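You operate a simulated robot arm through the tools that you are given. There is no shell and no other tool. Be economical: measure what you need, move in short steps, check, and stop when the job is done.

The job below is to be done with a simulated two-armed robot. You get a single attempt, and the scene is never put back.

JOB
Steady the trailer on the pink jack, then winch the rack up to the angle on the card.
Fine: pin the jack before its foot bears; set the pawl on before you wind; leave the rack up on the pawl; hands clear of the foot, off the drum and out from under the rack.

The check looks at the end state, three seconds after you hand in, the way a careful person would. Anything else that was tipped, shoved, dropped, spilled or broken makes it a failure.

ROBOT AND FRAMES
Two 7-joint arms with two-finger grippers on one trunk, on a base that drives. Base frame: it is fixed to the floor where the robot stands at the start and does not move with it; the origin is under the middle of the robot, x ahead of it, y to its left, z up. Lengths are in m, angles in rad, forces in N, time in s.
The left shoulder is at the start at [0.078, 0.151, 0.888], the right one opposite. With the tool pointing down near the work surface each hand reaches from about 0.32 to 0.8 m from the robot's upright axis, wherever it stands, measured 20 degrees to its own side. Places, roughly: blue pull pin [3.3, 2, 0.5]; green pull pin [2.4, 2.5, 0.5]; grey pull pin [1.1, 0, 0.5]; orange pull pin [1.1, 2.8, 0.5]; pawl lever [2.1, 1.3, 0.9]; pink pull pin [1, 0, 0.6]; pink-knob crank [0.9, 0, 0.6]; purple pull pin [1.6, 1.4, 0.5]; purple-knob crank [1.6, 1.5, 0.6]; rack prop [1.8, 0.2, 1.1]; red pull pin [3.1, 3.9, 0.5]; white pull pin [0.2, 3.3, 0.5]; yellow pull pin [4, 3.4, 0.5]. Payload 2.54 kg a hand.
The tool frame of a hand sits at the grasp point between the pads (the TCP): z along the fingers, y along the line on which they close. The tips reach 0.03 m beyond it. The gripper opens to 0.116 m. The gripper's body begins 0.095 m behind the TCP.
Orientation is told as [roll, pitch, yaw] about the base's x, y, z axes, in that order, counted from this pose: with the fingers straight down and closing along the base's y, the tool's x points along the base's -x, its y along +y and its z along -z.

CONTROLS
- The arms move only by the tool apply_moves. It takes "left_motion", "right_motion" or both (then of equal length, played together; a hand with none holds still); each is a list of rows, each a list of 6 numbers: the shift along the tool's x, y, z in cm, then the turn, a rotation vector about the tool's x, y, z in rad. In form: [[dx, dy, dz, ax, ay, az], ...]. A call has 1 to 12 rows; each row is the pose to reach, as a shift and turn from the pose commanded when the call began, along the tool's axes at that moment. "left_jaw" and "right_jaw" are, for a hand that has rows, the closure, from 0 (fully open) to 1 (shut), set as the call begins (left out, the last holds). Rows are played at 5 a second. More than 0.05 m and 0.15 rad between two rows, or a gripper value outside its range, and nothing of the call is played. Where a pose cannot be reached the arm comes as near as it can. A force on the tool above 90 N (or 10 N above the force at the start of the call, whichever is more), or a blocked arm, ends the call early, and 0.2 s more pass. The fingers move at their own pace (about 0.072 m/s each) and stop on an object; they squeeze with about 36 N. The grip force told is the motor's: it shows also when the fingers shut on nothing. Time passes only in rows, and 0.2 s behind the last, so rows that repeat a pose let the fingers close. The reply holds the time, the measured pose of the TCP, the force on the tool along the base axes, the opening and the grip force, in the units named above and with some noise, with the torque about the TCP (base axes, N m) and any sound that the robot's microphone picked up.
- Cameras (640 x 400 px; columns grow to the right, rows downward): "scene" is now at [0.159, -0.011, 1.0155]; the picture's right is [-0.09, -1.00, 0.00], its down [-0.51, 0.04, -0.86] and it looks along [0.86, -0.08, -0.51] (base axes); focal length 270 px, centre (320, 200). "left" rides on the left gripper at [0.069, 0.015, -0.122] in its tool frame; the picture's right is [-0.21, 0.98, 0.00], its down [-0.83, -0.18, -0.53] and it looks along [-0.52, -0.11, 0.85] (tool axes); focal length 251 px, centre (320, 200). "right" rides on the right gripper at [0.069, -0.015, -0.122] in its tool frame; the picture's right is [0.21, 0.98, 0.00], its down [-0.83, 0.18, -0.53] and it looks along [-0.52, 0.11, 0.85] (tool axes); focal length 251 px, centre (320, 200). There is no depth. A picture from a camera that has moved, and an enlarged one, comes with that camera's place and axes in the base frame and with its lens.
- snapshot(camera): a new picture of that camera. No time passes.
- raise_lower(by): slides the trunk up (or, below 0, down) by that many m; the arms and the scene camera ride with it, the base frame stays. It gives what a move gives, with no picture.
- drive_base(legs): drives the robot by 1 to 6 legs, each [ahead, left, turn to the left] in m, m and rad, along the robot's own axes; the way and the turn of a leg run together, so that a leg with both is an arc; at most 1.5 m and 3.142 rad a leg. The arms and the cameras ride along, it lands a little off, and it stops where it bumps. It gives what a move gives.
- aim_head(pan, tilt): turns the head with the scene camera to pan (to the left, within 1.396 rad either way) and tilt (down, from -0.506 to 1.204), counted from straight ahead of the robot. It gives what a move gives.
- close_up(camera, box): a new picture of the part [left, top, right, bottom] of that camera's present view, enlarged. No time passes.
- sign_off(): hands the job in; it is judged then, once.

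Go step by step. Nothing tells you exact positions but the pictures and the camera data: compare them with the known pose of the tool, close in by small moves and look again before you grip or let go. The budget is 120 turns and 108 pictures, counting those below and the enlarged ones. Unless the task says otherwise, let go and move clear before handing in, and close with one line.

The tools are called after "Emit:" by a JSON object that holds its "fn" and its "kwargs". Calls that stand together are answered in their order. apply_moves: Moves the arms, as the interface text tells. Its arguments: {"type":"object","properties":{"left_motion":{"type":"array"},"left_jaw":{"type":"number"},"right_motion":{"type":"array"},"right_jaw":{"type":"number"}},"required":[]} The other tools are called the same way: raise_lower (by) slides the trunk up or down; drive_base (legs) drives the base; aim_head (pan, tilt) turns the head that bears the scene camera; snapshot (camera) takes a picture; close_up (camera, box) takes an enlarged picture of a part of a camera's view; sign_off () hands the job in.

At the start:

```text
time: 0.0
left_tcp_pos: [0.6109, 0.1992, 0.7195]
left_ee_rot: [0.0, 0.0, 0.001]
left_wrist_force: [0.1, 0.0, 0.0]
left_moment: [0.01, -0.03, -0.01]
left_finger_gap: 0.1159
left_gripper_force: 0.2
right_tcp_pos: [0.4495, -0.172, 0.7127]
right_ee_rot: [0.0, 0.001, -0.001]
right_wrist_force: [0.4, 0.2, 0.5]
right_moment: [0.0, -0.01, 0.04]
right_finger_gap: 0.1159
right_gripper_force: 0.1
trunk travel left (down, up): [-0.125, 0.164]
robot x, y, heading: [0.003, 0.0016, 0.005]
head pan, tilt: [-0.089, 0.536]
```

scene: 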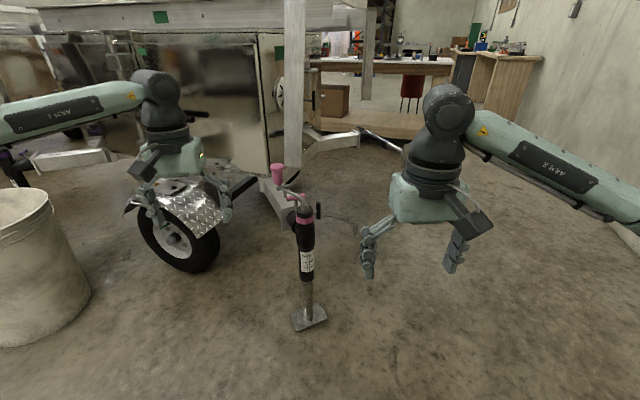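
right: 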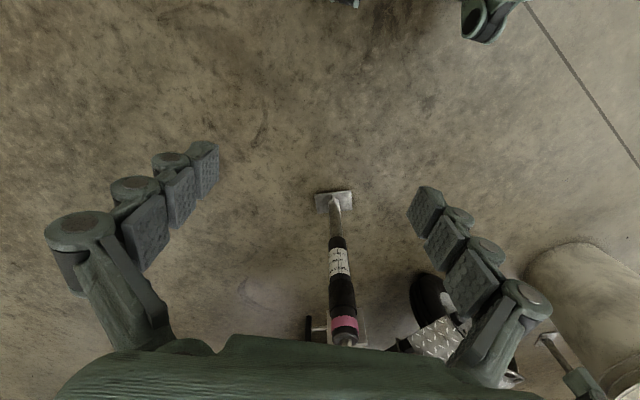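
left: 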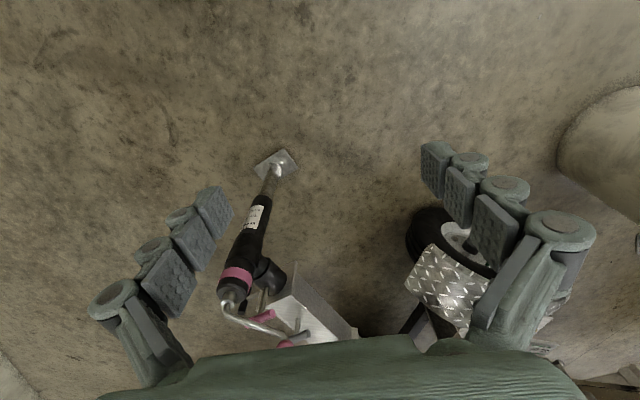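

I see the pink-knob crank on a jack ahead of me, with a sheet of other hardware behind. I'll look closely at the jack first and read the labels.

Emit:
{"fn": "close_up", "kwargs": {"camera": "scene", "box": [230, 140, 390, 240]}}

Emit:
{"fn": "close_up", "kwargs": {"camera": "scene", "box": [240, 230, 400, 330]}}

Emit:
{"fn": "close_up", "kwargs": {"camera": "left", "box": [180, 240, 380, 365]}}

```text
4.00 times, centred on (310, 190) of scene
camera zoom: at [0.159, -0.011, 1.0155], right [-0.09, -1.0, 0.0], down [-0.51, 0.04, -0.86], along [0.86, -0.08, -0.51], focal length 1079 px, centre (360, 240)
```

zoom: 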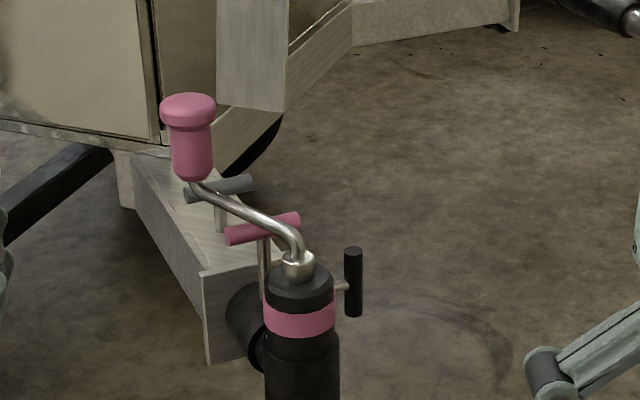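

```text
4.00 times, centred on (320, 280) of scene
camera zoom: at [0.159, -0.011, 1.0155], right [-0.09, -1.0, 0.0], down [-0.51, 0.04, -0.86], along [0.86, -0.08, -0.51], focal length 1079 px, centre (320, -120)
```

zoom: 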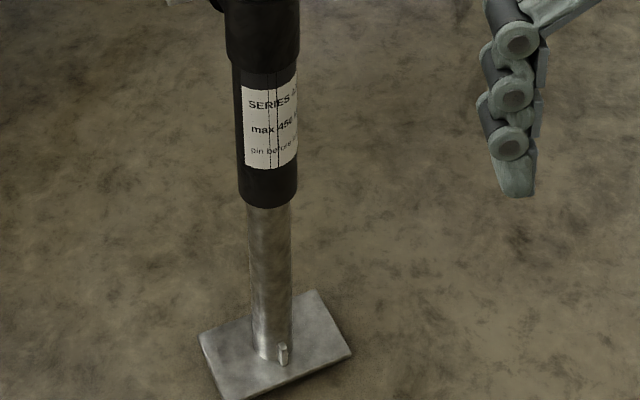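

```text
3.20 times, centred on (280, 302) of left
camera zoom: at [0.5431, 0.215, 0.8405], right [0.21, 0.98, 0.0], down [0.83, -0.18, 0.53], along [0.52, -0.11, -0.85], focal length 805 px, centre (448, -128)
```

zoom: 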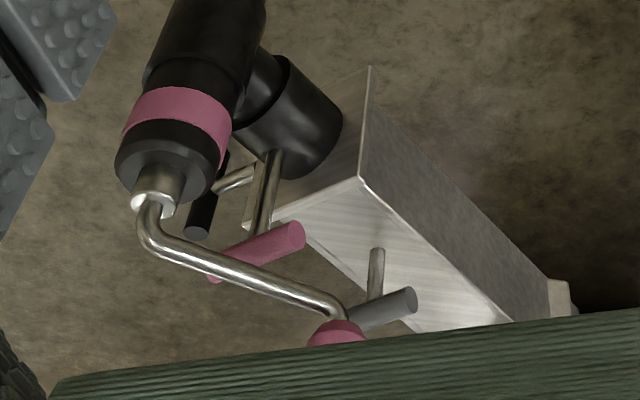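

The jack with pink band stands on the tongue end; there's a pink T-pin, a grey T-pin and a black T-handle. I'll read the label, and survey the room for the card, winch and pawl.

Emit:
{"fn": "close_up", "kwargs": {"camera": "scene", "box": [296, 244, 320, 276]}}

Emit:
{"fn": "aim_head", "kwargs": {"pan": 0.7, "tilt": 0.1}}

Emit:
{"fn": "snapshot", "kwargs": {"camera": "scene"}}

Emit:
{"fn": "aim_head", "kwargs": {"pan": 0.0, "tilt": 0.0}}

Emit:
{"fn": "snapshot", "kwargs": {"camera": "scene"}}

```text
12.50 times, centred on (308, 260) of scene
camera zoom: at [0.159, -0.011, 1.0155], right [-0.09, -1.0, 0.0], down [-0.51, 0.04, -0.86], along [0.86, -0.08, -0.51], focal length 3371 px, centre (470, -550)
```

zoom: 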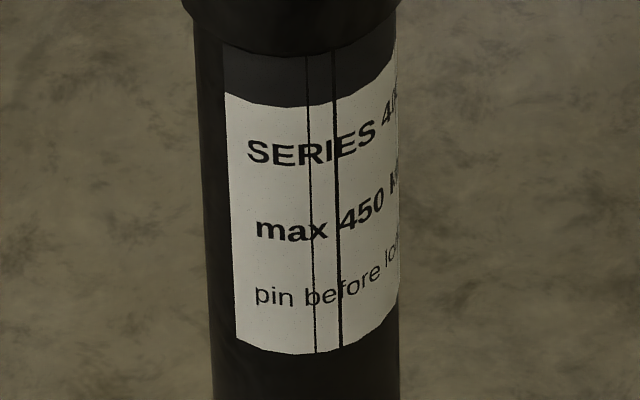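

```text
time: 1.1
left_tcp_pos: [0.6111, 0.1982, 0.7177]
left_ee_rot: [-0.001, 0.0, 0.001]
left_wrist_force: [0.4, 0.6, -0.8]
left_moment: [-0.02, -0.04, 0.02]
left_finger_gap: 0.1159
left_gripper_force: 0.1
right_tcp_pos: [0.4498, -0.1718, 0.7142]
right_ee_rot: [0.0, 0.0, 0.0]
right_wrist_force: [0.0, 0.1, 0.4]
right_moment: [0.03, 0.0, -0.02]
right_finger_gap: 0.116
right_gripper_force: 0.0
trunk travel left (down, up): [-0.125, 0.164]
robot x, y, heading: [0.0015, 0.0012, 0.001]
head pan, tilt: [0.7, 0.099]
```

```text
100 pictures are left
camera scene: at [0.1397, 0.0562, 1.0558], right [0.64, -0.77, 0.0], down [-0.08, -0.06, -0.99], along [0.76, 0.64, -0.1], focal length 270 px, centre (320, 200)
```

scene: 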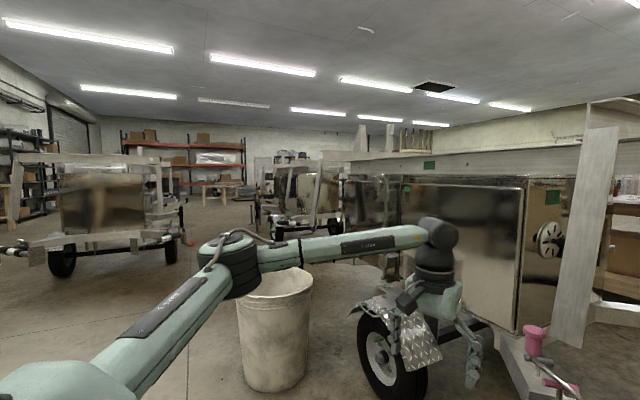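

```text
time: 2.2
left_tcp_pos: [0.6113, 0.1988, 0.7186]
left_ee_rot: [0.0, 0.0, 0.001]
left_wrist_force: [-0.2, -1.2, -0.4]
left_moment: [-0.02, 0.0, 0.0]
left_finger_gap: 0.1159
left_gripper_force: 0.1
right_tcp_pos: [0.4494, -0.1725, 0.7129]
right_ee_rot: [0.0, 0.0, 0.002]
right_wrist_force: [0.0, -0.5, 0.0]
right_moment: [-0.02, -0.05, 0.02]
right_finger_gap: 0.116
right_gripper_force: 0.1
trunk travel left (down, up): [-0.125, 0.164]
robot x, y, heading: [0.0, 0.0019, 0.001]
head pan, tilt: [0.0, 0.0]
```

```text
99 pictures are left
camera scene: at [0.1592, -0.0029, 1.0649], right [0.0, -1.0, 0.0], down [0.0, 0.0, -1.0], along [1.0, 0.0, 0.0], focal length 270 px, centre (320, 200)
```

scene: 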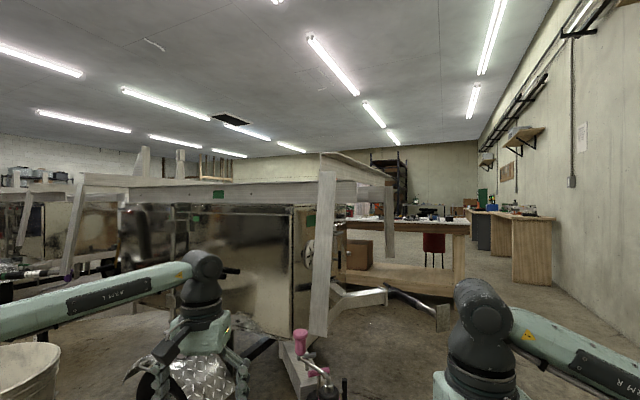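

Trailers with leaning racks all around; I need details: the winch wheel on the box's right face, the wall card and the left area.

Emit:
{"fn": "close_up", "kwargs": {"camera": "scene", "box": [260, 190, 420, 290]}}

Emit:
{"fn": "close_up", "kwargs": {"camera": "scene", "box": [560, 110, 608, 140]}}

Emit:
{"fn": "close_up", "kwargs": {"camera": "scene", "box": [0, 140, 260, 300]}}

Emit:
{"fn": "close_up", "kwargs": {"camera": "scene", "box": [340, 140, 560, 280]}}

```text
4.00 times, centred on (340, 240) of scene
camera zoom: at [0.1592, -0.0029, 1.0649], right [0.0, -1.0, 0.0], down [0.0, 0.0, -1.0], along [1.0, 0.0, 0.0], focal length 1079 px, centre (240, 40)
```

zoom: 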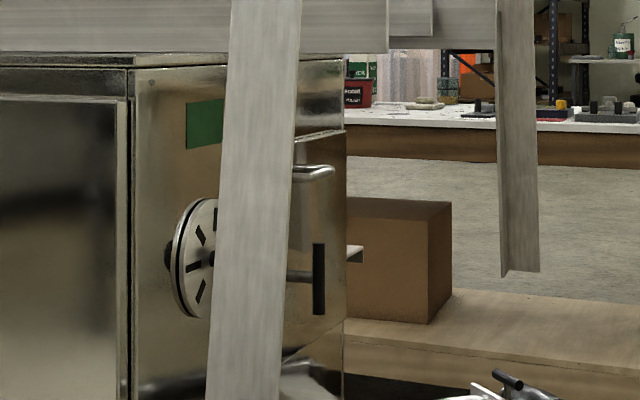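

```text
13.33 times, centred on (584, 125) of scene
camera zoom: at [0.1592, -0.0029, 1.0649], right [0.0, -1.0, 0.0], down [0.0, 0.0, -1.0], along [1.0, 0.0, 0.0], focal length 3596 px, centre (-3200, 1200)
```

zoom: 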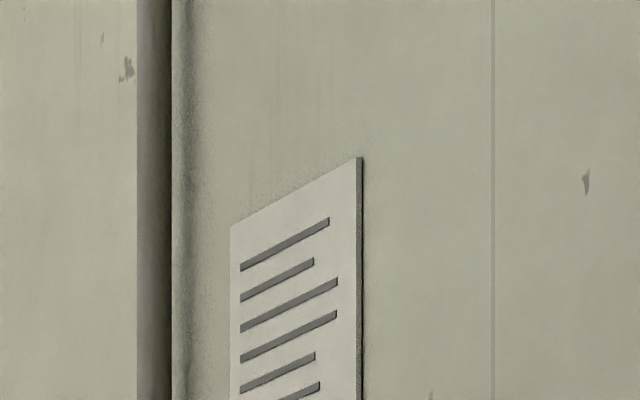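

```text
2.46 times, centred on (130, 220) of scene
camera zoom: at [0.1592, -0.0029, 1.0649], right [0.0, -1.0, 0.0], down [0.0, 0.0, -1.0], along [1.0, 0.0, 0.0], focal length 664 px, centre (788, 151)
```

zoom: 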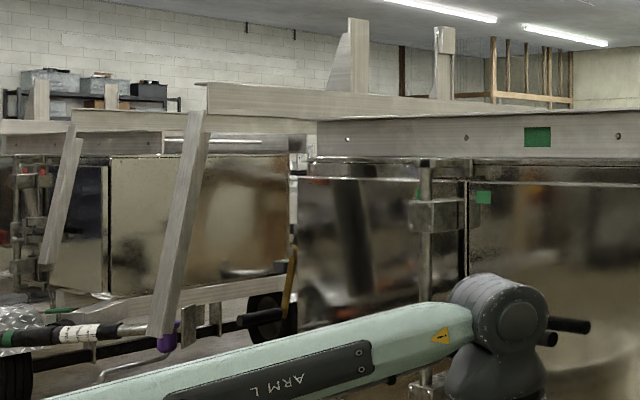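

```text
2.86 times, centred on (450, 210) of scene
camera zoom: at [0.1592, -0.0029, 1.0649], right [0.0, -1.0, 0.0], down [0.0, 0.0, -1.0], along [1.0, 0.0, 0.0], focal length 771 px, centre (-51, 171)
```

zoom: 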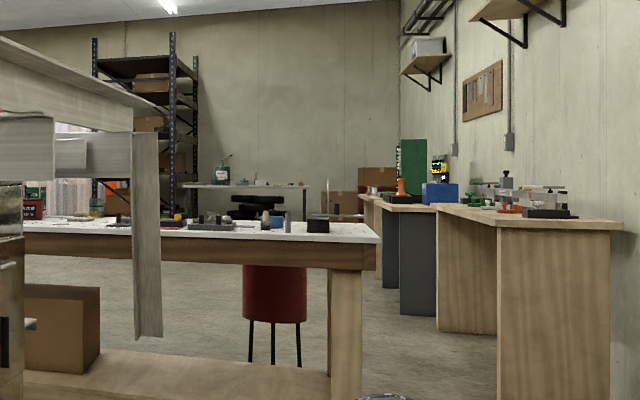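

The disc is on the box's right-hand face, and I need more views. I'll back off and go right to look at the trailer from there.

Emit:
{"fn": "drive_base", "kwargs": {"legs": [[-0.3, 0, 0], [0, -1.0, 0], [0.5, 0, 0]]}}

Emit:
{"fn": "aim_head", "kwargs": {"pan": 0.6, "tilt": 0.2}}

Emit:
{"fn": "snapshot", "kwargs": {"camera": "scene"}}

Emit:
{"fn": "close_up", "kwargs": {"camera": "scene", "box": [240, 100, 480, 250]}}

```text
time: 11.4
left_tcp_pos: [0.3267, -0.6144, 0.7184]
left_ee_rot: [0.0, 0.0, -0.012]
left_wrist_force: [0.6, 0.2, -0.2]
left_moment: [-0.04, 0.0, -0.01]
left_finger_gap: 0.1158
left_gripper_force: 0.1
right_tcp_pos: [0.1585, -0.9845, 0.7126]
right_ee_rot: [0.0, 0.0, -0.014]
right_wrist_force: [0.1, 0.2, -0.1]
right_moment: [0.03, 0.02, 0.05]
right_finger_gap: 0.1159
right_gripper_force: 0.1
trunk travel left (down, up): [-0.125, 0.164]
robot x, y, heading: [-0.2896, -0.8057, -0.017]
head pan, tilt: [0.0, 0.0]
stopped in leg 2: the robot was blocked; the commanded pose is now the measured one
```

```text
time: 12.4
left_tcp_pos: [0.3256, -0.6152, 0.7179]
left_ee_rot: [0.001, 0.001, -0.013]
left_wrist_force: [0.3, -0.1, 0.2]
left_moment: [-0.03, -0.02, 0.04]
left_finger_gap: 0.1159
left_gripper_force: 0.0
right_tcp_pos: [0.1597, -0.9847, 0.713]
right_ee_rot: [-0.001, 0.0, -0.014]
right_wrist_force: [-0.5, -0.2, 0.0]
right_moment: [-0.04, 0.0, -0.01]
right_finger_gap: 0.1161
right_gripper_force: 0.1
trunk travel left (down, up): [-0.125, 0.164]
robot x, y, heading: [-0.2877, -0.8062, -0.014]
head pan, tilt: [0.6, 0.201]
```

```text
94 pictures are left
camera scene: at [-0.1406, -0.7582, 1.0465], right [0.55, -0.83, 0.0], down [-0.17, -0.11, -0.98], along [0.82, 0.54, -0.2], focal length 270 px, centre (320, 200)
```

scene: 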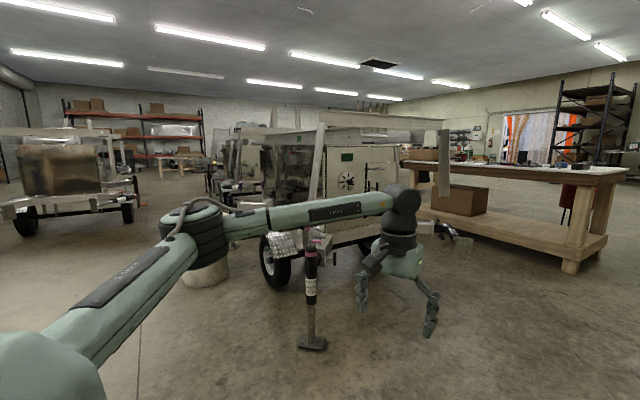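

```text
2.67 times, centred on (360, 175) of scene
camera zoom: at [-0.1406, -0.7582, 1.0465], right [0.55, -0.83, 0.0], down [-0.17, -0.11, -0.98], along [0.82, 0.54, -0.2], focal length 719 px, centre (213, 267)
```

zoom: 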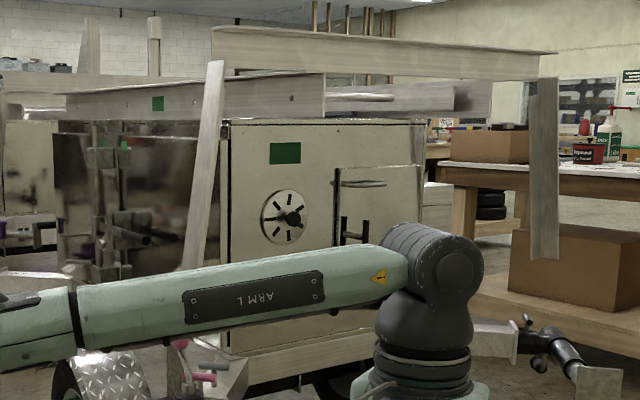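

The winch mast with the pawl seems to be at the left side of the box. I'll drive left to see it from there, away from the wall.

Emit:
{"fn": "drive_base", "kwargs": {"legs": [[0, 1.4, 0], [0, 0.6, 0]]}}

Emit:
{"fn": "aim_head", "kwargs": {"pan": 0.0, "tilt": 0.2}}

Emit:
{"fn": "snapshot", "kwargs": {"camera": "scene"}}

Emit:
{"fn": "close_up", "kwargs": {"camera": "scene", "box": [240, 100, 480, 250]}}

```text
time: 32.1
left_tcp_pos: [0.3592, 1.4068, 0.718]
left_ee_rot: [0.0, 0.0, -0.018]
left_wrist_force: [-0.6, 0.1, 0.8]
left_moment: [-0.03, 0.01, 0.04]
left_finger_gap: 0.1161
left_gripper_force: 0.1
right_tcp_pos: [0.1906, 1.0391, 0.7133]
right_ee_rot: [0.0, -0.001, -0.019]
right_wrist_force: [0.2, -0.4, -0.6]
right_moment: [0.0, 0.02, 0.01]
right_finger_gap: 0.1159
right_gripper_force: 0.1
trunk travel left (down, up): [-0.125, 0.164]
robot x, y, heading: [-0.2542, 1.2207, -0.021]
head pan, tilt: [0.6, 0.201]
```

```text
time: 33.1
left_tcp_pos: [0.3586, 1.4062, 0.7177]
left_ee_rot: [0.0, 0.0, -0.017]
left_wrist_force: [-0.5, 0.1, -0.5]
left_moment: [0.0, -0.01, 0.0]
left_finger_gap: 0.1159
left_gripper_force: 0.0
right_tcp_pos: [0.1905, 1.0386, 0.713]
right_ee_rot: [0.001, -0.001, -0.019]
right_wrist_force: [0.1, 0.9, 0.3]
right_moment: [0.01, 0.02, 0.02]
right_finger_gap: 0.1159
right_gripper_force: 0.2
trunk travel left (down, up): [-0.125, 0.164]
robot x, y, heading: [-0.257, 1.2214, -0.013]
head pan, tilt: [0.0, 0.201]
```

```text
92 pictures are left
camera scene: at [-0.0931, 1.2135, 1.0465], right [-0.02, -1.0, 0.0], down [-0.2, 0.0, -0.98], along [0.98, -0.02, -0.2], focal length 270 px, centre (320, 200)
```

scene: 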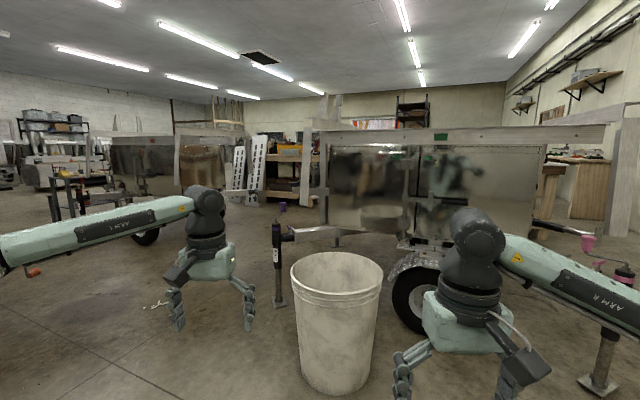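

```text
2.67 times, centred on (360, 175) of scene
camera zoom: at [-0.0931, 1.2135, 1.0465], right [-0.02, -1.0, 0.0], down [-0.2, 0.0, -0.98], along [0.98, -0.02, -0.2], focal length 719 px, centre (213, 267)
```

zoom: 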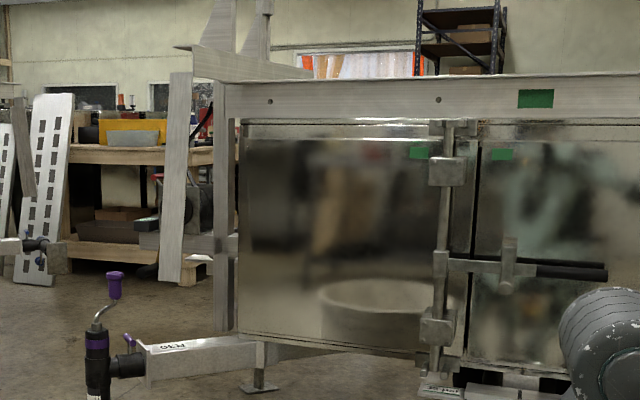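

The purple jack is on the other corner of this trailer, and the pawl must be on the box's left end face. I'll drive to see that end.

Emit:
{"fn": "drive_base", "kwargs": {"legs": [[0, 0.9, 0], [0.5, 0, 0]]}}

Emit:
{"fn": "aim_head", "kwargs": {"pan": -0.3, "tilt": 0.2}}

Emit:
{"fn": "snapshot", "kwargs": {"camera": "scene"}}

Emit:
{"fn": "close_up", "kwargs": {"camera": "scene", "box": [240, 100, 480, 250]}}

```text
time: 41.5
left_tcp_pos: [0.4424, 2.2484, 0.7184]
left_ee_rot: [-0.002, 0.001, -0.033]
left_wrist_force: [0.1, 0.2, -0.4]
left_moment: [0.06, 0.02, -0.02]
left_finger_gap: 0.116
left_gripper_force: 0.0
right_tcp_pos: [0.2695, 1.8826, 0.7132]
right_ee_rot: [-0.001, -0.001, -0.031]
right_wrist_force: [-0.8, 0.1, 0.2]
right_moment: [0.0, 0.0, 0.03]
right_finger_gap: 0.116
right_gripper_force: 0.0
trunk travel left (down, up): [-0.125, 0.164]
robot x, y, heading: [-0.174, 2.0715, -0.036]
head pan, tilt: [0.0, 0.201]
stopped in leg 1: the robot was blocked; the commanded pose is now the measured one
```

```text
time: 42.3
left_tcp_pos: [0.4404, 2.2486, 0.7171]
left_ee_rot: [0.0, -0.001, -0.031]
left_wrist_force: [-0.1, 0.0, 0.2]
left_moment: [-0.01, 0.01, -0.01]
left_finger_gap: 0.1161
left_gripper_force: 0.1
right_tcp_pos: [0.2682, 1.8828, 0.7135]
right_ee_rot: [-0.001, 0.0, -0.031]
right_wrist_force: [0.0, -0.5, -0.1]
right_moment: [0.02, -0.01, 0.0]
right_finger_gap: 0.1161
right_gripper_force: 0.1
trunk travel left (down, up): [-0.125, 0.164]
robot x, y, heading: [-0.1756, 2.0696, -0.037]
head pan, tilt: [-0.3, 0.201]
```

```text
90 pictures are left
camera scene: at [-0.0181, 2.0338, 1.0465], right [-0.33, -0.95, 0.0], down [-0.19, 0.07, -0.98], along [0.93, -0.32, -0.2], focal length 270 px, centre (320, 200)
```

scene: 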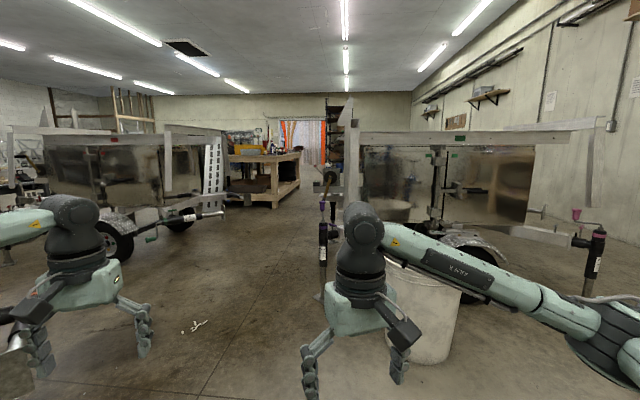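

```text
2.67 times, centred on (360, 175) of scene
camera zoom: at [-0.0181, 2.0338, 1.0465], right [-0.33, -0.95, 0.0], down [-0.19, 0.07, -0.98], along [0.93, -0.32, -0.2], focal length 719 px, centre (213, 267)
```

zoom: 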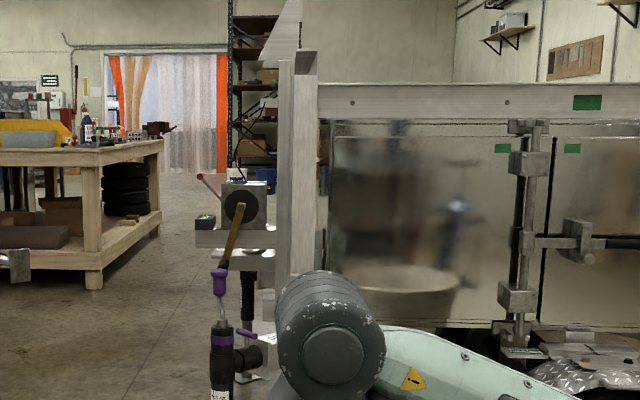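

I can see the winch with a red-tipped pawl lever on the end of the box, above the purple jack. Something blocked me on the left, so I'll look there before moving.

Emit:
{"fn": "aim_head", "kwargs": {"pan": 0.9, "tilt": 0.4}}

Emit:
{"fn": "snapshot", "kwargs": {"camera": "scene"}}

```text
time: 43.7
left_tcp_pos: [0.4414, 2.2503, 0.7181]
left_ee_rot: [0.001, -0.001, -0.032]
left_wrist_force: [0.3, 0.2, -1.3]
left_moment: [-0.01, -0.02, -0.02]
left_finger_gap: 0.1161
left_gripper_force: 0.0
right_tcp_pos: [0.2685, 1.8826, 0.7151]
right_ee_rot: [0.0, 0.0, -0.031]
right_wrist_force: [-0.1, -0.2, -0.7]
right_moment: [0.01, 0.01, -0.01]
right_finger_gap: 0.116
right_gripper_force: 0.1
trunk travel left (down, up): [-0.125, 0.164]
robot x, y, heading: [-0.1746, 2.0738, -0.033]
head pan, tilt: [0.901, 0.4]
```

```text
88 pictures are left
camera scene: at [-0.0463, 2.1348, 1.0279], right [0.76, -0.65, 0.0], down [-0.25, -0.3, -0.92], along [0.6, 0.7, -0.39], focal length 270 px, centre (320, 200)
```

scene: 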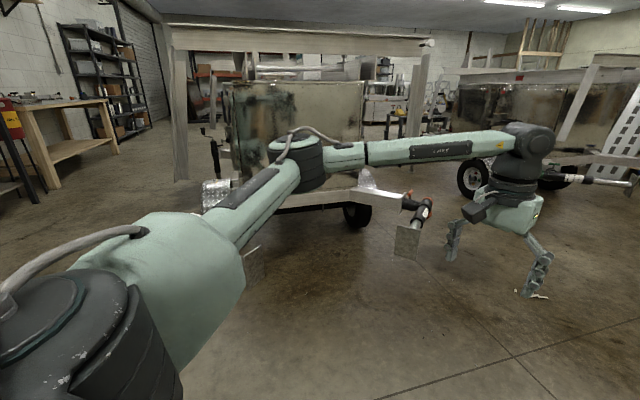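

My left elbow touched the stowed white jack's plate. I'll shift off it to the right and creep forward up the lane.

Emit:
{"fn": "drive_base", "kwargs": {"legs": [[0, -0.12, 0.035], [0.75, 0, 0]]}}

Emit:
{"fn": "aim_head", "kwargs": {"pan": -0.4, "tilt": 0.2}}

Emit:
{"fn": "snapshot", "kwargs": {"camera": "scene"}}

Emit:
{"fn": "close_up", "kwargs": {"camera": "scene", "box": [240, 125, 400, 225]}}

```text
time: 49.2
left_tcp_pos: [1.1996, 2.1491, 0.7181]
left_ee_rot: [-0.001, 0.0, 0.004]
left_wrist_force: [-0.7, 0.5, 0.2]
left_moment: [-0.04, 0.0, -0.01]
left_finger_gap: 0.1159
left_gripper_force: 0.0
right_tcp_pos: [1.0382, 1.7773, 0.7127]
right_ee_rot: [0.001, 0.0, 0.002]
right_wrist_force: [-0.7, 0.0, 0.1]
right_moment: [0.03, 0.0, -0.01]
right_finger_gap: 0.1162
right_gripper_force: 0.0
trunk travel left (down, up): [-0.125, 0.164]
robot x, y, heading: [0.5893, 1.948, 0.006]
head pan, tilt: [0.901, 0.4]
```

```text
time: 50.7
left_tcp_pos: [1.1995, 2.1486, 0.7183]
left_ee_rot: [0.001, 0.001, 0.004]
left_wrist_force: [0.0, -0.3, 0.3]
left_moment: [0.0, 0.01, 0.01]
left_finger_gap: 0.1161
left_gripper_force: 0.2
right_tcp_pos: [1.0399, 1.7764, 0.7134]
right_ee_rot: [-0.001, 0.004, 0.001]
right_wrist_force: [-0.1, -0.3, 0.4]
right_moment: [0.01, 0.0, -0.03]
right_finger_gap: 0.1158
right_gripper_force: 0.1
trunk travel left (down, up): [-0.125, 0.164]
robot x, y, heading: [0.5916, 1.9497, 0.001]
head pan, tilt: [-0.4, 0.201]
```

```text
87 pictures are left
camera scene: at [0.7444, 1.9096, 1.0464], right [-0.39, -0.92, 0.0], down [-0.18, 0.08, -0.98], along [0.9, -0.38, -0.2], focal length 270 px, centre (320, 200)
```

scene: 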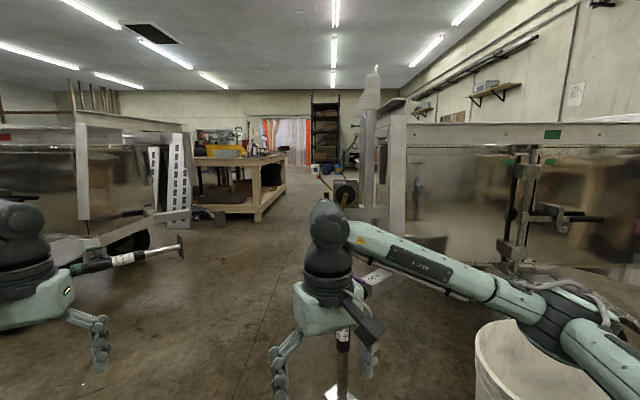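

```text
4.00 times, centred on (320, 175) of scene
camera zoom: at [0.7444, 1.9096, 1.0464], right [-0.39, -0.92, 0.0], down [-0.18, 0.08, -0.98], along [0.9, -0.38, -0.2], focal length 1079 px, centre (320, 300)
```

zoom: 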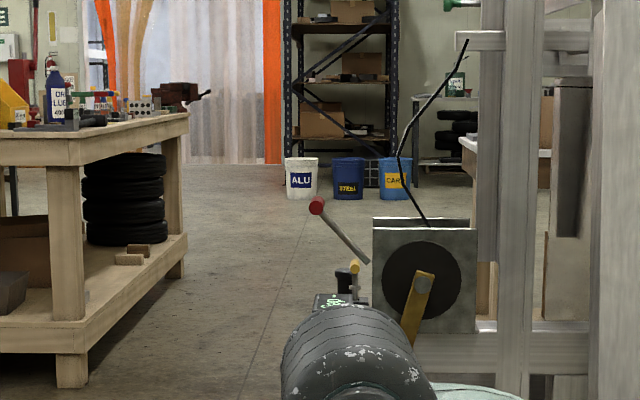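

The winch has a drum disc, a yellow crank hanging down, a red-ball pawl lever and a strap up to the rack. I'll move a bit closer for a side view.

Emit:
{"fn": "drive_base", "kwargs": {"legs": [[0.6, 0.1, 0], [0, 0, -0.5]]}}

Emit:
{"fn": "aim_head", "kwargs": {"pan": -0.1, "tilt": 0.3}}

Emit:
{"fn": "snapshot", "kwargs": {"camera": "scene"}}

Emit:
{"fn": "close_up", "kwargs": {"camera": "scene", "box": [240, 100, 400, 200]}}

```text
time: 55.5
left_tcp_pos: [1.81, 1.9247, 0.7174]
left_ee_rot: [-0.001, 0.0, -0.506]
left_wrist_force: [0.1, -0.5, 0.4]
left_moment: [0.01, -0.02, -0.01]
left_finger_gap: 0.116
left_gripper_force: 0.0
right_tcp_pos: [1.4868, 1.6765, 0.7133]
right_ee_rot: [-0.001, -0.001, -0.506]
right_wrist_force: [-0.7, 0.1, 0.2]
right_moment: [-0.01, 0.01, 0.01]
right_finger_gap: 0.1164
right_gripper_force: 0.0
trunk travel left (down, up): [-0.125, 0.164]
robot x, y, heading: [1.1787, 2.0463, -0.508]
head pan, tilt: [-0.4, 0.201]
```

```text
time: 56.4
left_tcp_pos: [1.8096, 1.9234, 0.718]
left_ee_rot: [0.001, 0.001, -0.506]
left_wrist_force: [-0.2, 0.3, -0.3]
left_moment: [-0.02, -0.04, -0.03]
left_finger_gap: 0.116
left_gripper_force: 0.1
right_tcp_pos: [1.4881, 1.677, 0.7132]
right_ee_rot: [0.001, -0.001, -0.507]
right_wrist_force: [0.8, 0.1, 0.1]
right_moment: [0.0, 0.05, -0.01]
right_finger_gap: 0.1161
right_gripper_force: 0.1
trunk travel left (down, up): [-0.125, 0.164]
robot x, y, heading: [1.1762, 2.0454, -0.509]
head pan, tilt: [-0.099, 0.3]
```

```text
85 pictures are left
camera scene: at [1.316, 1.957, 1.0372], right [-0.57, -0.82, 0.0], down [-0.24, 0.17, -0.96], along [0.78, -0.55, -0.3], focal length 270 px, centre (320, 200)
```

scene: 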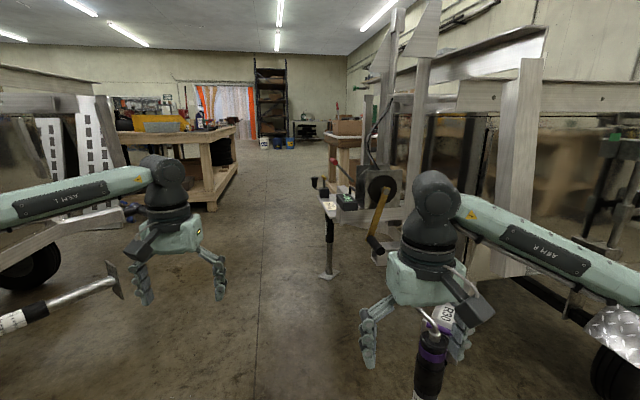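

```text
4.00 times, centred on (320, 150) of scene
camera zoom: at [1.316, 1.957, 1.0372], right [-0.57, -0.82, 0.0], down [-0.24, 0.17, -0.96], along [0.78, -0.55, -0.3], focal length 1079 px, centre (320, 400)
```

zoom: 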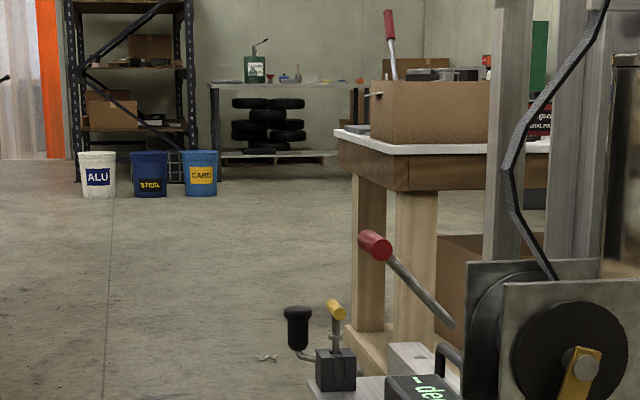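

There is a digital angle display beside the winch. Zooming there.

Emit:
{"fn": "close_up", "kwargs": {"camera": "scene", "box": [300, 150, 420, 225]}}

Emit:
{"fn": "close_up", "kwargs": {"camera": "scene", "box": [310, 185, 374, 225]}}

Emit:
{"fn": "close_up", "kwargs": {"camera": "scene", "box": [340, 0, 580, 150]}}

```text
5.33 times, centred on (360, 188) of scene
camera zoom: at [1.316, 1.957, 1.0372], right [-0.57, -0.82, 0.0], down [-0.24, 0.17, -0.96], along [0.78, -0.55, -0.3], focal length 1438 px, centre (107, 267)
```

zoom: 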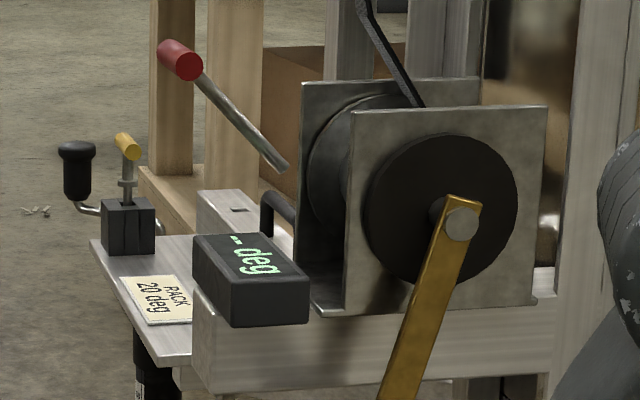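

```text
10.00 times, centred on (342, 205) of scene
camera zoom: at [1.316, 1.957, 1.0372], right [-0.57, -0.82, 0.0], down [-0.24, 0.17, -0.96], along [0.78, -0.55, -0.3], focal length 2697 px, centre (100, 150)
```

zoom: 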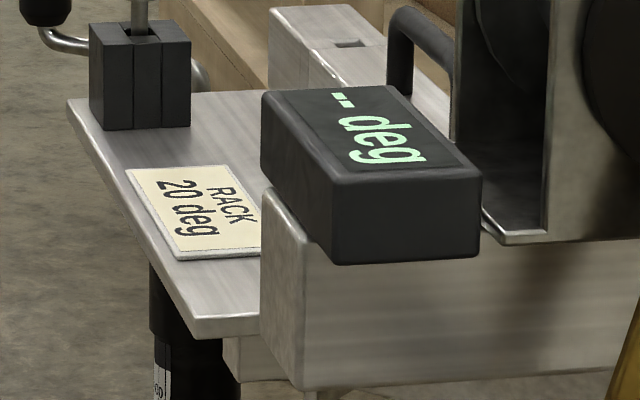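

```text
2.67 times, centred on (460, 75) of scene
camera zoom: at [1.316, 1.957, 1.0372], right [-0.57, -0.82, 0.0], down [-0.24, 0.17, -0.96], along [0.78, -0.55, -0.3], focal length 719 px, centre (-53, 533)
```

zoom: 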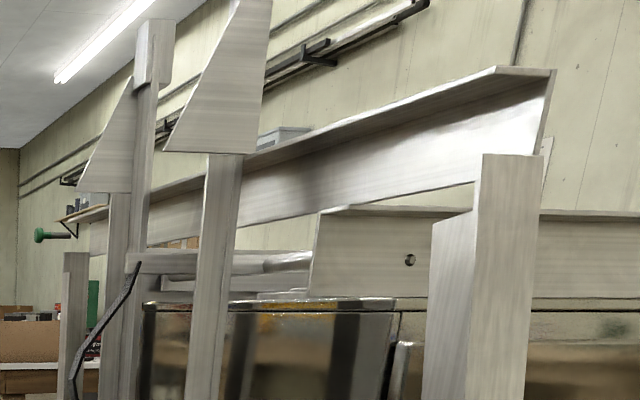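

The card says RACK 20 deg. Before going to the pink jack I'll look at the purple one here, to learn what a seated pin looks like.

Emit:
{"fn": "snapshot", "kwargs": {"camera": "right"}}

Emit:
{"fn": "close_up", "kwargs": {"camera": "scene", "box": [380, 280, 500, 355]}}

```text
80 pictures are left
camera right: at [1.4188, 1.6983, 0.8355], right [0.29, 0.96, 0.0], down [0.81, -0.24, 0.53], along [0.51, -0.15, -0.85], focal length 251 px, centre (320, 200)
```

right: 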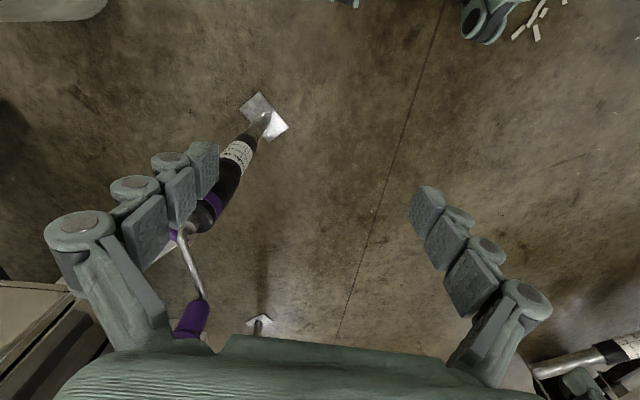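

```text
5.33 times, centred on (440, 318) of scene
camera zoom: at [1.316, 1.957, 1.0372], right [-0.57, -0.82, 0.0], down [-0.24, 0.17, -0.96], along [0.78, -0.55, -0.3], focal length 1438 px, centre (-320, -427)
```

zoom: 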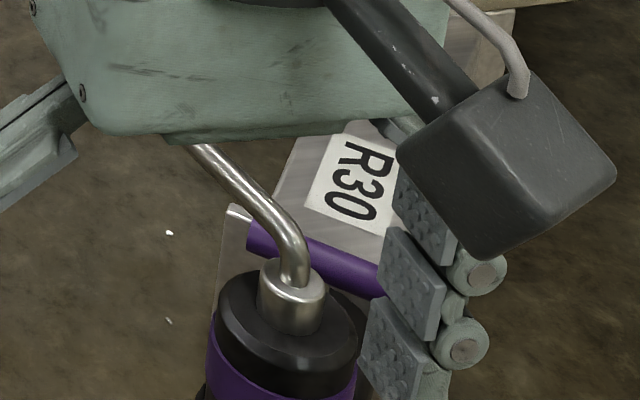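

The purple pin sits low on its mount (seated). I'll raise the trunk to clear the crank, then turn back and drive to the pink jack.

Emit:
{"fn": "raise_lower", "kwargs": {"by": 0.16}}

Emit:
{"fn": "drive_base", "kwargs": {"legs": [[0, 0, 0.5], [-0.65, -0.07, 0], [-0.6, 0, 0], [0, -1.2, 0], [0, -0.35, 0]]}}

Emit:
{"fn": "aim_head", "kwargs": {"pan": -0.1, "tilt": 0.5}}

Emit:
{"fn": "snapshot", "kwargs": {"camera": "scene"}}

```text
time: 58.2
left_tcp_pos: [1.8086, 1.9242, 0.8789]
left_ee_rot: [-0.001, 0.0, -0.505]
left_wrist_force: [-1.0, 0.9, -0.8]
left_moment: [0.05, 0.01, 0.02]
left_finger_gap: 0.1161
left_gripper_force: 0.1
right_tcp_pos: [1.4882, 1.6766, 0.8737]
right_ee_rot: [0.0, -0.001, -0.506]
right_wrist_force: [-0.1, 0.1, 0.2]
right_moment: [-0.04, -0.02, 0.03]
right_finger_gap: 0.1161
right_gripper_force: 0.1
trunk travel left (down, up): [-0.285, 0.004]
robot x, y, heading: [1.1792, 2.0485, -0.507]
head pan, tilt: [-0.099, 0.3]
```

```text
time: 81.3
left_tcp_pos: [0.5525, 0.6284, 0.8774]
left_ee_rot: [0.0, 0.001, 0.006]
left_wrist_force: [0.2, 0.1, 1.0]
left_moment: [-0.01, 0.02, 0.01]
left_finger_gap: 0.1157
left_gripper_force: 0.0
right_tcp_pos: [0.3933, 0.2558, 0.8736]
right_ee_rot: [0.0, -0.001, 0.006]
right_wrist_force: [-0.7, -0.3, 1.3]
right_moment: [0.02, 0.0, 0.0]
right_finger_gap: 0.1157
right_gripper_force: 0.0
trunk travel left (down, up): [-0.285, 0.004]
robot x, y, heading: [-0.057, 0.4282, 0.003]
head pan, tilt: [-0.099, 0.3]
```

```text
time: 82.0
left_tcp_pos: [0.5527, 0.6282, 0.8778]
left_ee_rot: [0.0, 0.0, 0.007]
left_wrist_force: [-0.6, -0.6, 0.2]
left_moment: [0.03, 0.02, -0.01]
left_finger_gap: 0.1162
left_gripper_force: 0.1
right_tcp_pos: [0.3938, 0.2561, 0.8735]
right_ee_rot: [0.001, 0.0, 0.007]
right_wrist_force: [-0.3, 0.7, 0.3]
right_moment: [-0.01, 0.0, 0.03]
right_finger_gap: 0.1163
right_gripper_force: 0.0
trunk travel left (down, up): [-0.285, 0.004]
robot x, y, heading: [-0.0563, 0.4268, 0.007]
head pan, tilt: [-0.099, 0.499]
```

```text
78 pictures are left
camera scene: at [0.103, 0.4146, 1.1788], right [-0.09, -1.0, 0.0], down [-0.48, 0.04, -0.88], along [0.87, -0.08, -0.48], focal length 270 px, centre (320, 200)
```

scene: 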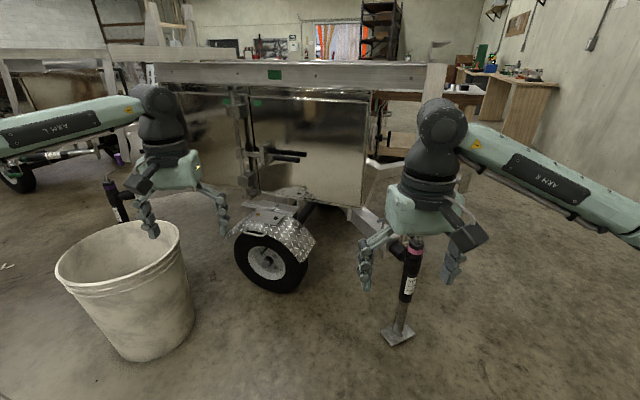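

I'll drive so the jack is within the right hand's reach, then look down with the wrist cameras.

Emit:
{"fn": "drive_base", "kwargs": {"legs": [[0, -0.3, 0], [0.34, 0, 0]]}}

Emit:
{"fn": "snapshot", "kwargs": {"camera": "right"}}

Emit:
{"fn": "snapshot", "kwargs": {"camera": "scene"}}

```text
time: 87.3
left_tcp_pos: [0.8893, 0.3254, 0.878]
left_ee_rot: [0.0, 0.0, 0.004]
left_wrist_force: [0.7, 0.0, -0.8]
left_moment: [0.0, 0.02, 0.01]
left_finger_gap: 0.116
left_gripper_force: 0.1
right_tcp_pos: [0.7286, -0.0446, 0.8739]
right_ee_rot: [-0.001, 0.0, 0.004]
right_wrist_force: [1.0, -0.4, -0.9]
right_moment: [0.03, 0.02, -0.02]
right_finger_gap: 0.1161
right_gripper_force: 0.0
trunk travel left (down, up): [-0.285, 0.004]
robot x, y, heading: [0.2804, 0.1284, 0.004]
head pan, tilt: [-0.099, 0.499]
```

```text
77 pictures are left
camera right: at [0.658, -0.0601, 0.9953], right [-0.22, 0.98, 0.0], down [0.83, 0.18, 0.53], along [0.52, 0.12, -0.85], focal length 251 px, centre (320, 200)
```

right: 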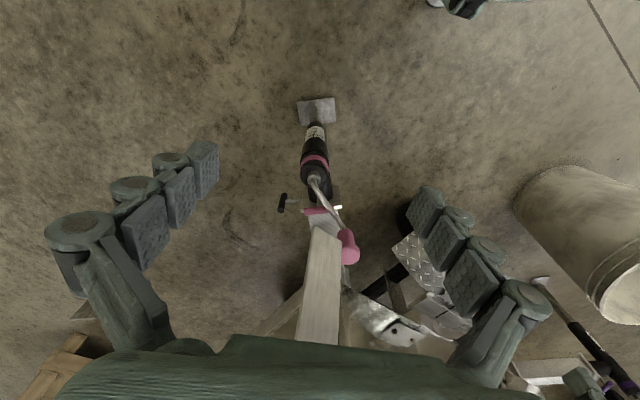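

```text
76 pictures are left
camera scene: at [0.4384, 0.1143, 1.1787], right [-0.1, -1.0, 0.0], down [-0.48, 0.05, -0.88], along [0.87, -0.09, -0.48], focal length 270 px, centre (320, 200)
```

scene: 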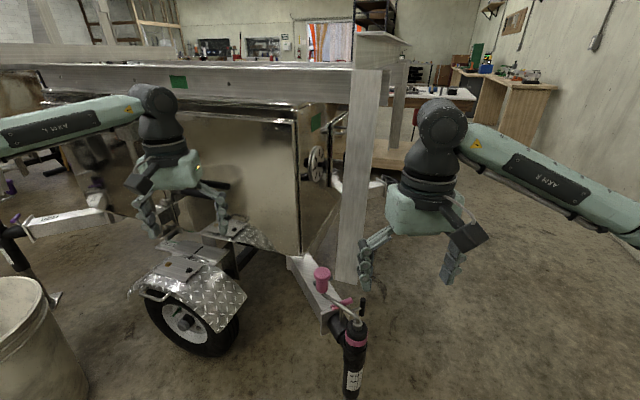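

Emit:
{"fn": "close_up", "kwargs": {"camera": "right", "box": [270, 130, 390, 290]}}

Emit:
{"fn": "close_up", "kwargs": {"camera": "scene", "box": [290, 250, 402, 320]}}

Emit:
{"fn": "close_up", "kwargs": {"camera": "scene", "box": [290, 320, 418, 400]}}

```text
2.50 times, centred on (330, 210) of right
camera zoom: at [0.658, -0.0601, 0.9953], right [-0.22, 0.98, 0.0], down [0.83, 0.18, 0.53], along [0.52, 0.12, -0.85], focal length 629 px, centre (295, 175)
```

zoom: 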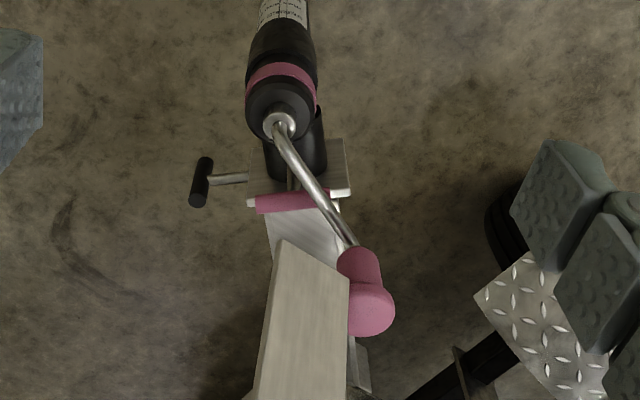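

```text
5.71 times, centred on (346, 285) of scene
camera zoom: at [0.4384, 0.1143, 1.1787], right [-0.1, -1.0, 0.0], down [-0.48, 0.05, -0.88], along [0.87, -0.09, -0.48], focal length 1541 px, centre (171, -286)
```

zoom: 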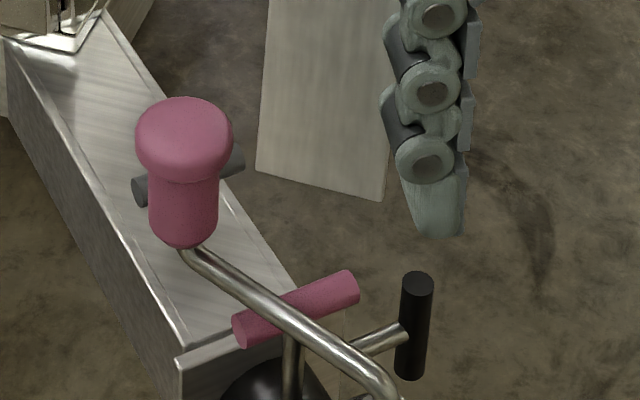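

```text
5.00 times, centred on (354, 360) of scene
camera zoom: at [0.4384, 0.1143, 1.1787], right [-0.1, -1.0, 0.0], down [-0.48, 0.05, -0.88], along [0.87, -0.09, -0.48], focal length 1348 px, centre (150, -600)
```

zoom: 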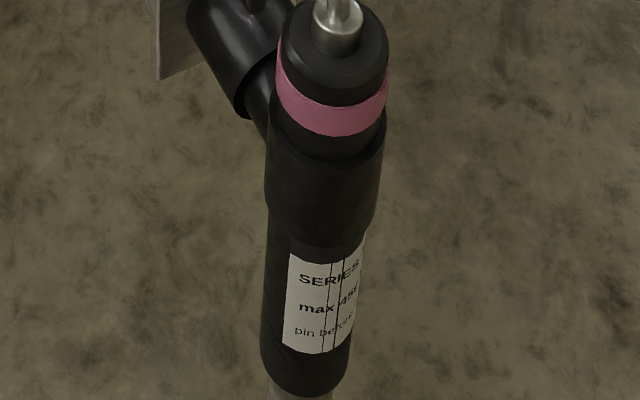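

I estimate crank socket ≈(0.89,-0.03,0.555), knob ≈(0.99,0.05,0.62), pink T-bar ≈(0.98,0,0.54). Next: lower the trunk and bring the left wrist camera near the pin to judge whether it is seated.

Emit:
{"fn": "raise_lower", "kwargs": {"by": -0.2}}

Emit:
{"fn": "apply_moves", "kwargs": {"left_motion": [[4, 0, 0, 0, 0, 0], [8, 0, 0, 0, 0, 0], [12, 0, 0, 0, 0, 0], [12, -5, 0, 0, 0, 0], [12, -10, 0, 0, 0, 0], [12, -15, 0, 0, 0, 0], [12, -19, 0, 0, 0, 0], [12, -21, 3, 0, 0, 0], [12, -21, 5, 0, 0, 0]], "right_motion": [[0, -4, 0, 0, 0, 0], [0, -8, 0, 0, 0, 0], [0, -12, 0, 0, 0, 0], [0, -12, 0, 0, 0, 0], [0, -12, 0, 0, 0, 0], [0, -12, 0, 0, 0, 0], [0, -12, 0, 0, 0, 0], [0, -12, 0, 0, 0, 0], [0, -12, 0, 0, 0, 0]]}}

Emit:
{"fn": "close_up", "kwargs": {"camera": "left", "box": [180, 200, 420, 350]}}

```text
time: 89.5
left_tcp_pos: [0.8888, 0.327, 0.6783]
left_ee_rot: [0.002, 0.0, 0.004]
left_wrist_force: [-0.4, -0.1, 0.1]
left_moment: [-0.01, -0.02, 0.01]
left_finger_gap: 0.1159
left_gripper_force: 0.1
right_tcp_pos: [0.7295, -0.0439, 0.674]
right_ee_rot: [0.001, -0.002, 0.005]
right_wrist_force: [-0.3, 0.0, -0.4]
right_moment: [0.02, 0.01, -0.01]
right_finger_gap: 0.1159
right_gripper_force: 0.0
trunk travel left (down, up): [-0.085, 0.204]
robot x, y, heading: [0.2819, 0.1247, 0.003]
head pan, tilt: [-0.099, 0.499]
```

```text
time: 91.5
left_tcp_pos: [0.7673, 0.1154, 0.6283]
left_ee_rot: [-0.001, -0.001, 0.006]
left_wrist_force: [0.1, -0.9, 0.2]
left_moment: [0.01, 0.02, -0.03]
left_finger_gap: 0.1158
left_gripper_force: 0.1
right_tcp_pos: [0.7266, -0.1667, 0.6705]
right_ee_rot: [0.001, 0.001, 0.003]
right_wrist_force: [-0.1, -0.7, 0.2]
right_moment: [-0.02, 0.02, 0.0]
right_finger_gap: 0.1161
right_gripper_force: 0.0
trunk travel left (down, up): [-0.085, 0.204]
robot x, y, heading: [0.2767, 0.1271, -0.001]
head pan, tilt: [-0.099, 0.499]
```

```text
2.67 times, centred on (300, 275) of left
camera zoom: at [0.6994, 0.1314, 0.7495], right [0.21, 0.98, 0.0], down [0.83, -0.18, 0.53], along [0.52, -0.11, -0.85], focal length 670 px, centre (373, 0)
```

zoom: 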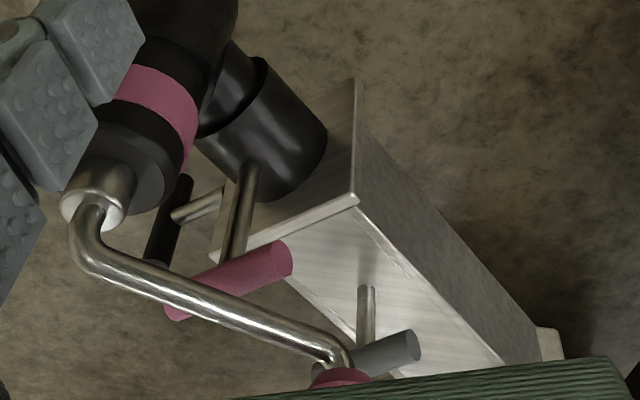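

The pink pin's stem stands about 7 cm out of the sleeve versus 4 cm on the grey one, so it looks withdrawn. I'll bring the right hand over the T-bar, turned so it can straddle it, and clear the left hand away.

Emit:
{"fn": "apply_moves", "kwargs": {"right_motion": [[0, 0, -4, 0, 0, -0.13], [0, 0, -8, 0, 0, -0.26], [-3, 0, -8, 0, 0, -0.39], [-6, 1, -8, 0, 0, -0.52], [-9, 2, -8, 0, 0, -0.65], [-12, 4, -8, 0, 0, -0.78], [-15, 6, -8, 0, 0, -0.91], [-18, 8, -8, 0, 0, -1.04], [-20, 10, -8, 0, 0, -1.17], [-22, 12, -8, 0, 0, -1.3], [-24, 13, -8, 0, 0, -1.43], [-25, 15, -8, 0, 0, -1.57]], "left_motion": [[4, 4, -3, 0, 0, 0], [4, 8, -5, 0, 0, 0], [4, 12, -5, 0, 0, 0], [4, 16, -5, 0, 0, 0], [4, 20, -5, 0, 0, 0], [4, 22, -5, 0, 0, 0], [4, 22, -5, 0, 0, 0], [4, 22, -5, 0, 0, 0], [4, 22, -5, 0, 0, 0], [4, 22, -5, 0, 0, 0], [4, 22, -5, 0, 0, 0], [4, 22, -5, 0, 0, 0]], "right_jaw": 0.6}}

Emit:
{"fn": "snapshot", "kwargs": {"camera": "right"}}

Emit:
{"fn": "snapshot", "kwargs": {"camera": "scene"}}

```text
refused: row 1 steps farther than a row can; nothing moved
```

```text
71 pictures are left
camera right: at [0.6569, -0.1802, 0.7939], right [-0.22, 0.98, 0.0], down [0.82, 0.18, 0.53], along [0.52, 0.12, -0.85], focal length 251 px, centre (320, 200)
```

right: 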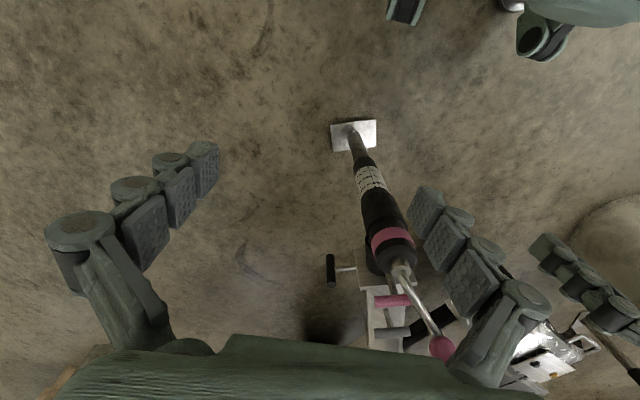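

```text
70 pictures are left
camera scene: at [0.438, 0.1143, 0.9788], right [-0.1, -1.0, 0.0], down [-0.48, 0.05, -0.88], along [0.87, -0.09, -0.48], focal length 270 px, centre (320, 200)
```

scene: 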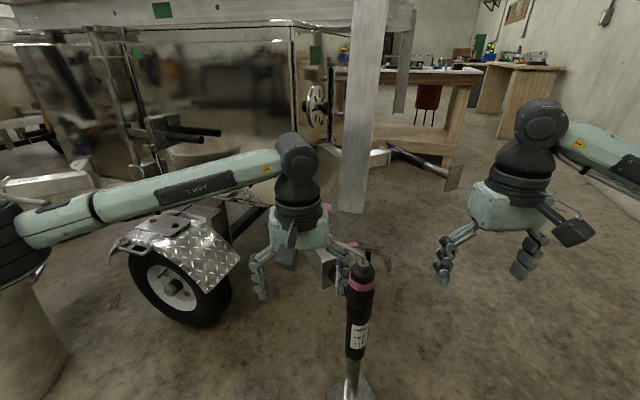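

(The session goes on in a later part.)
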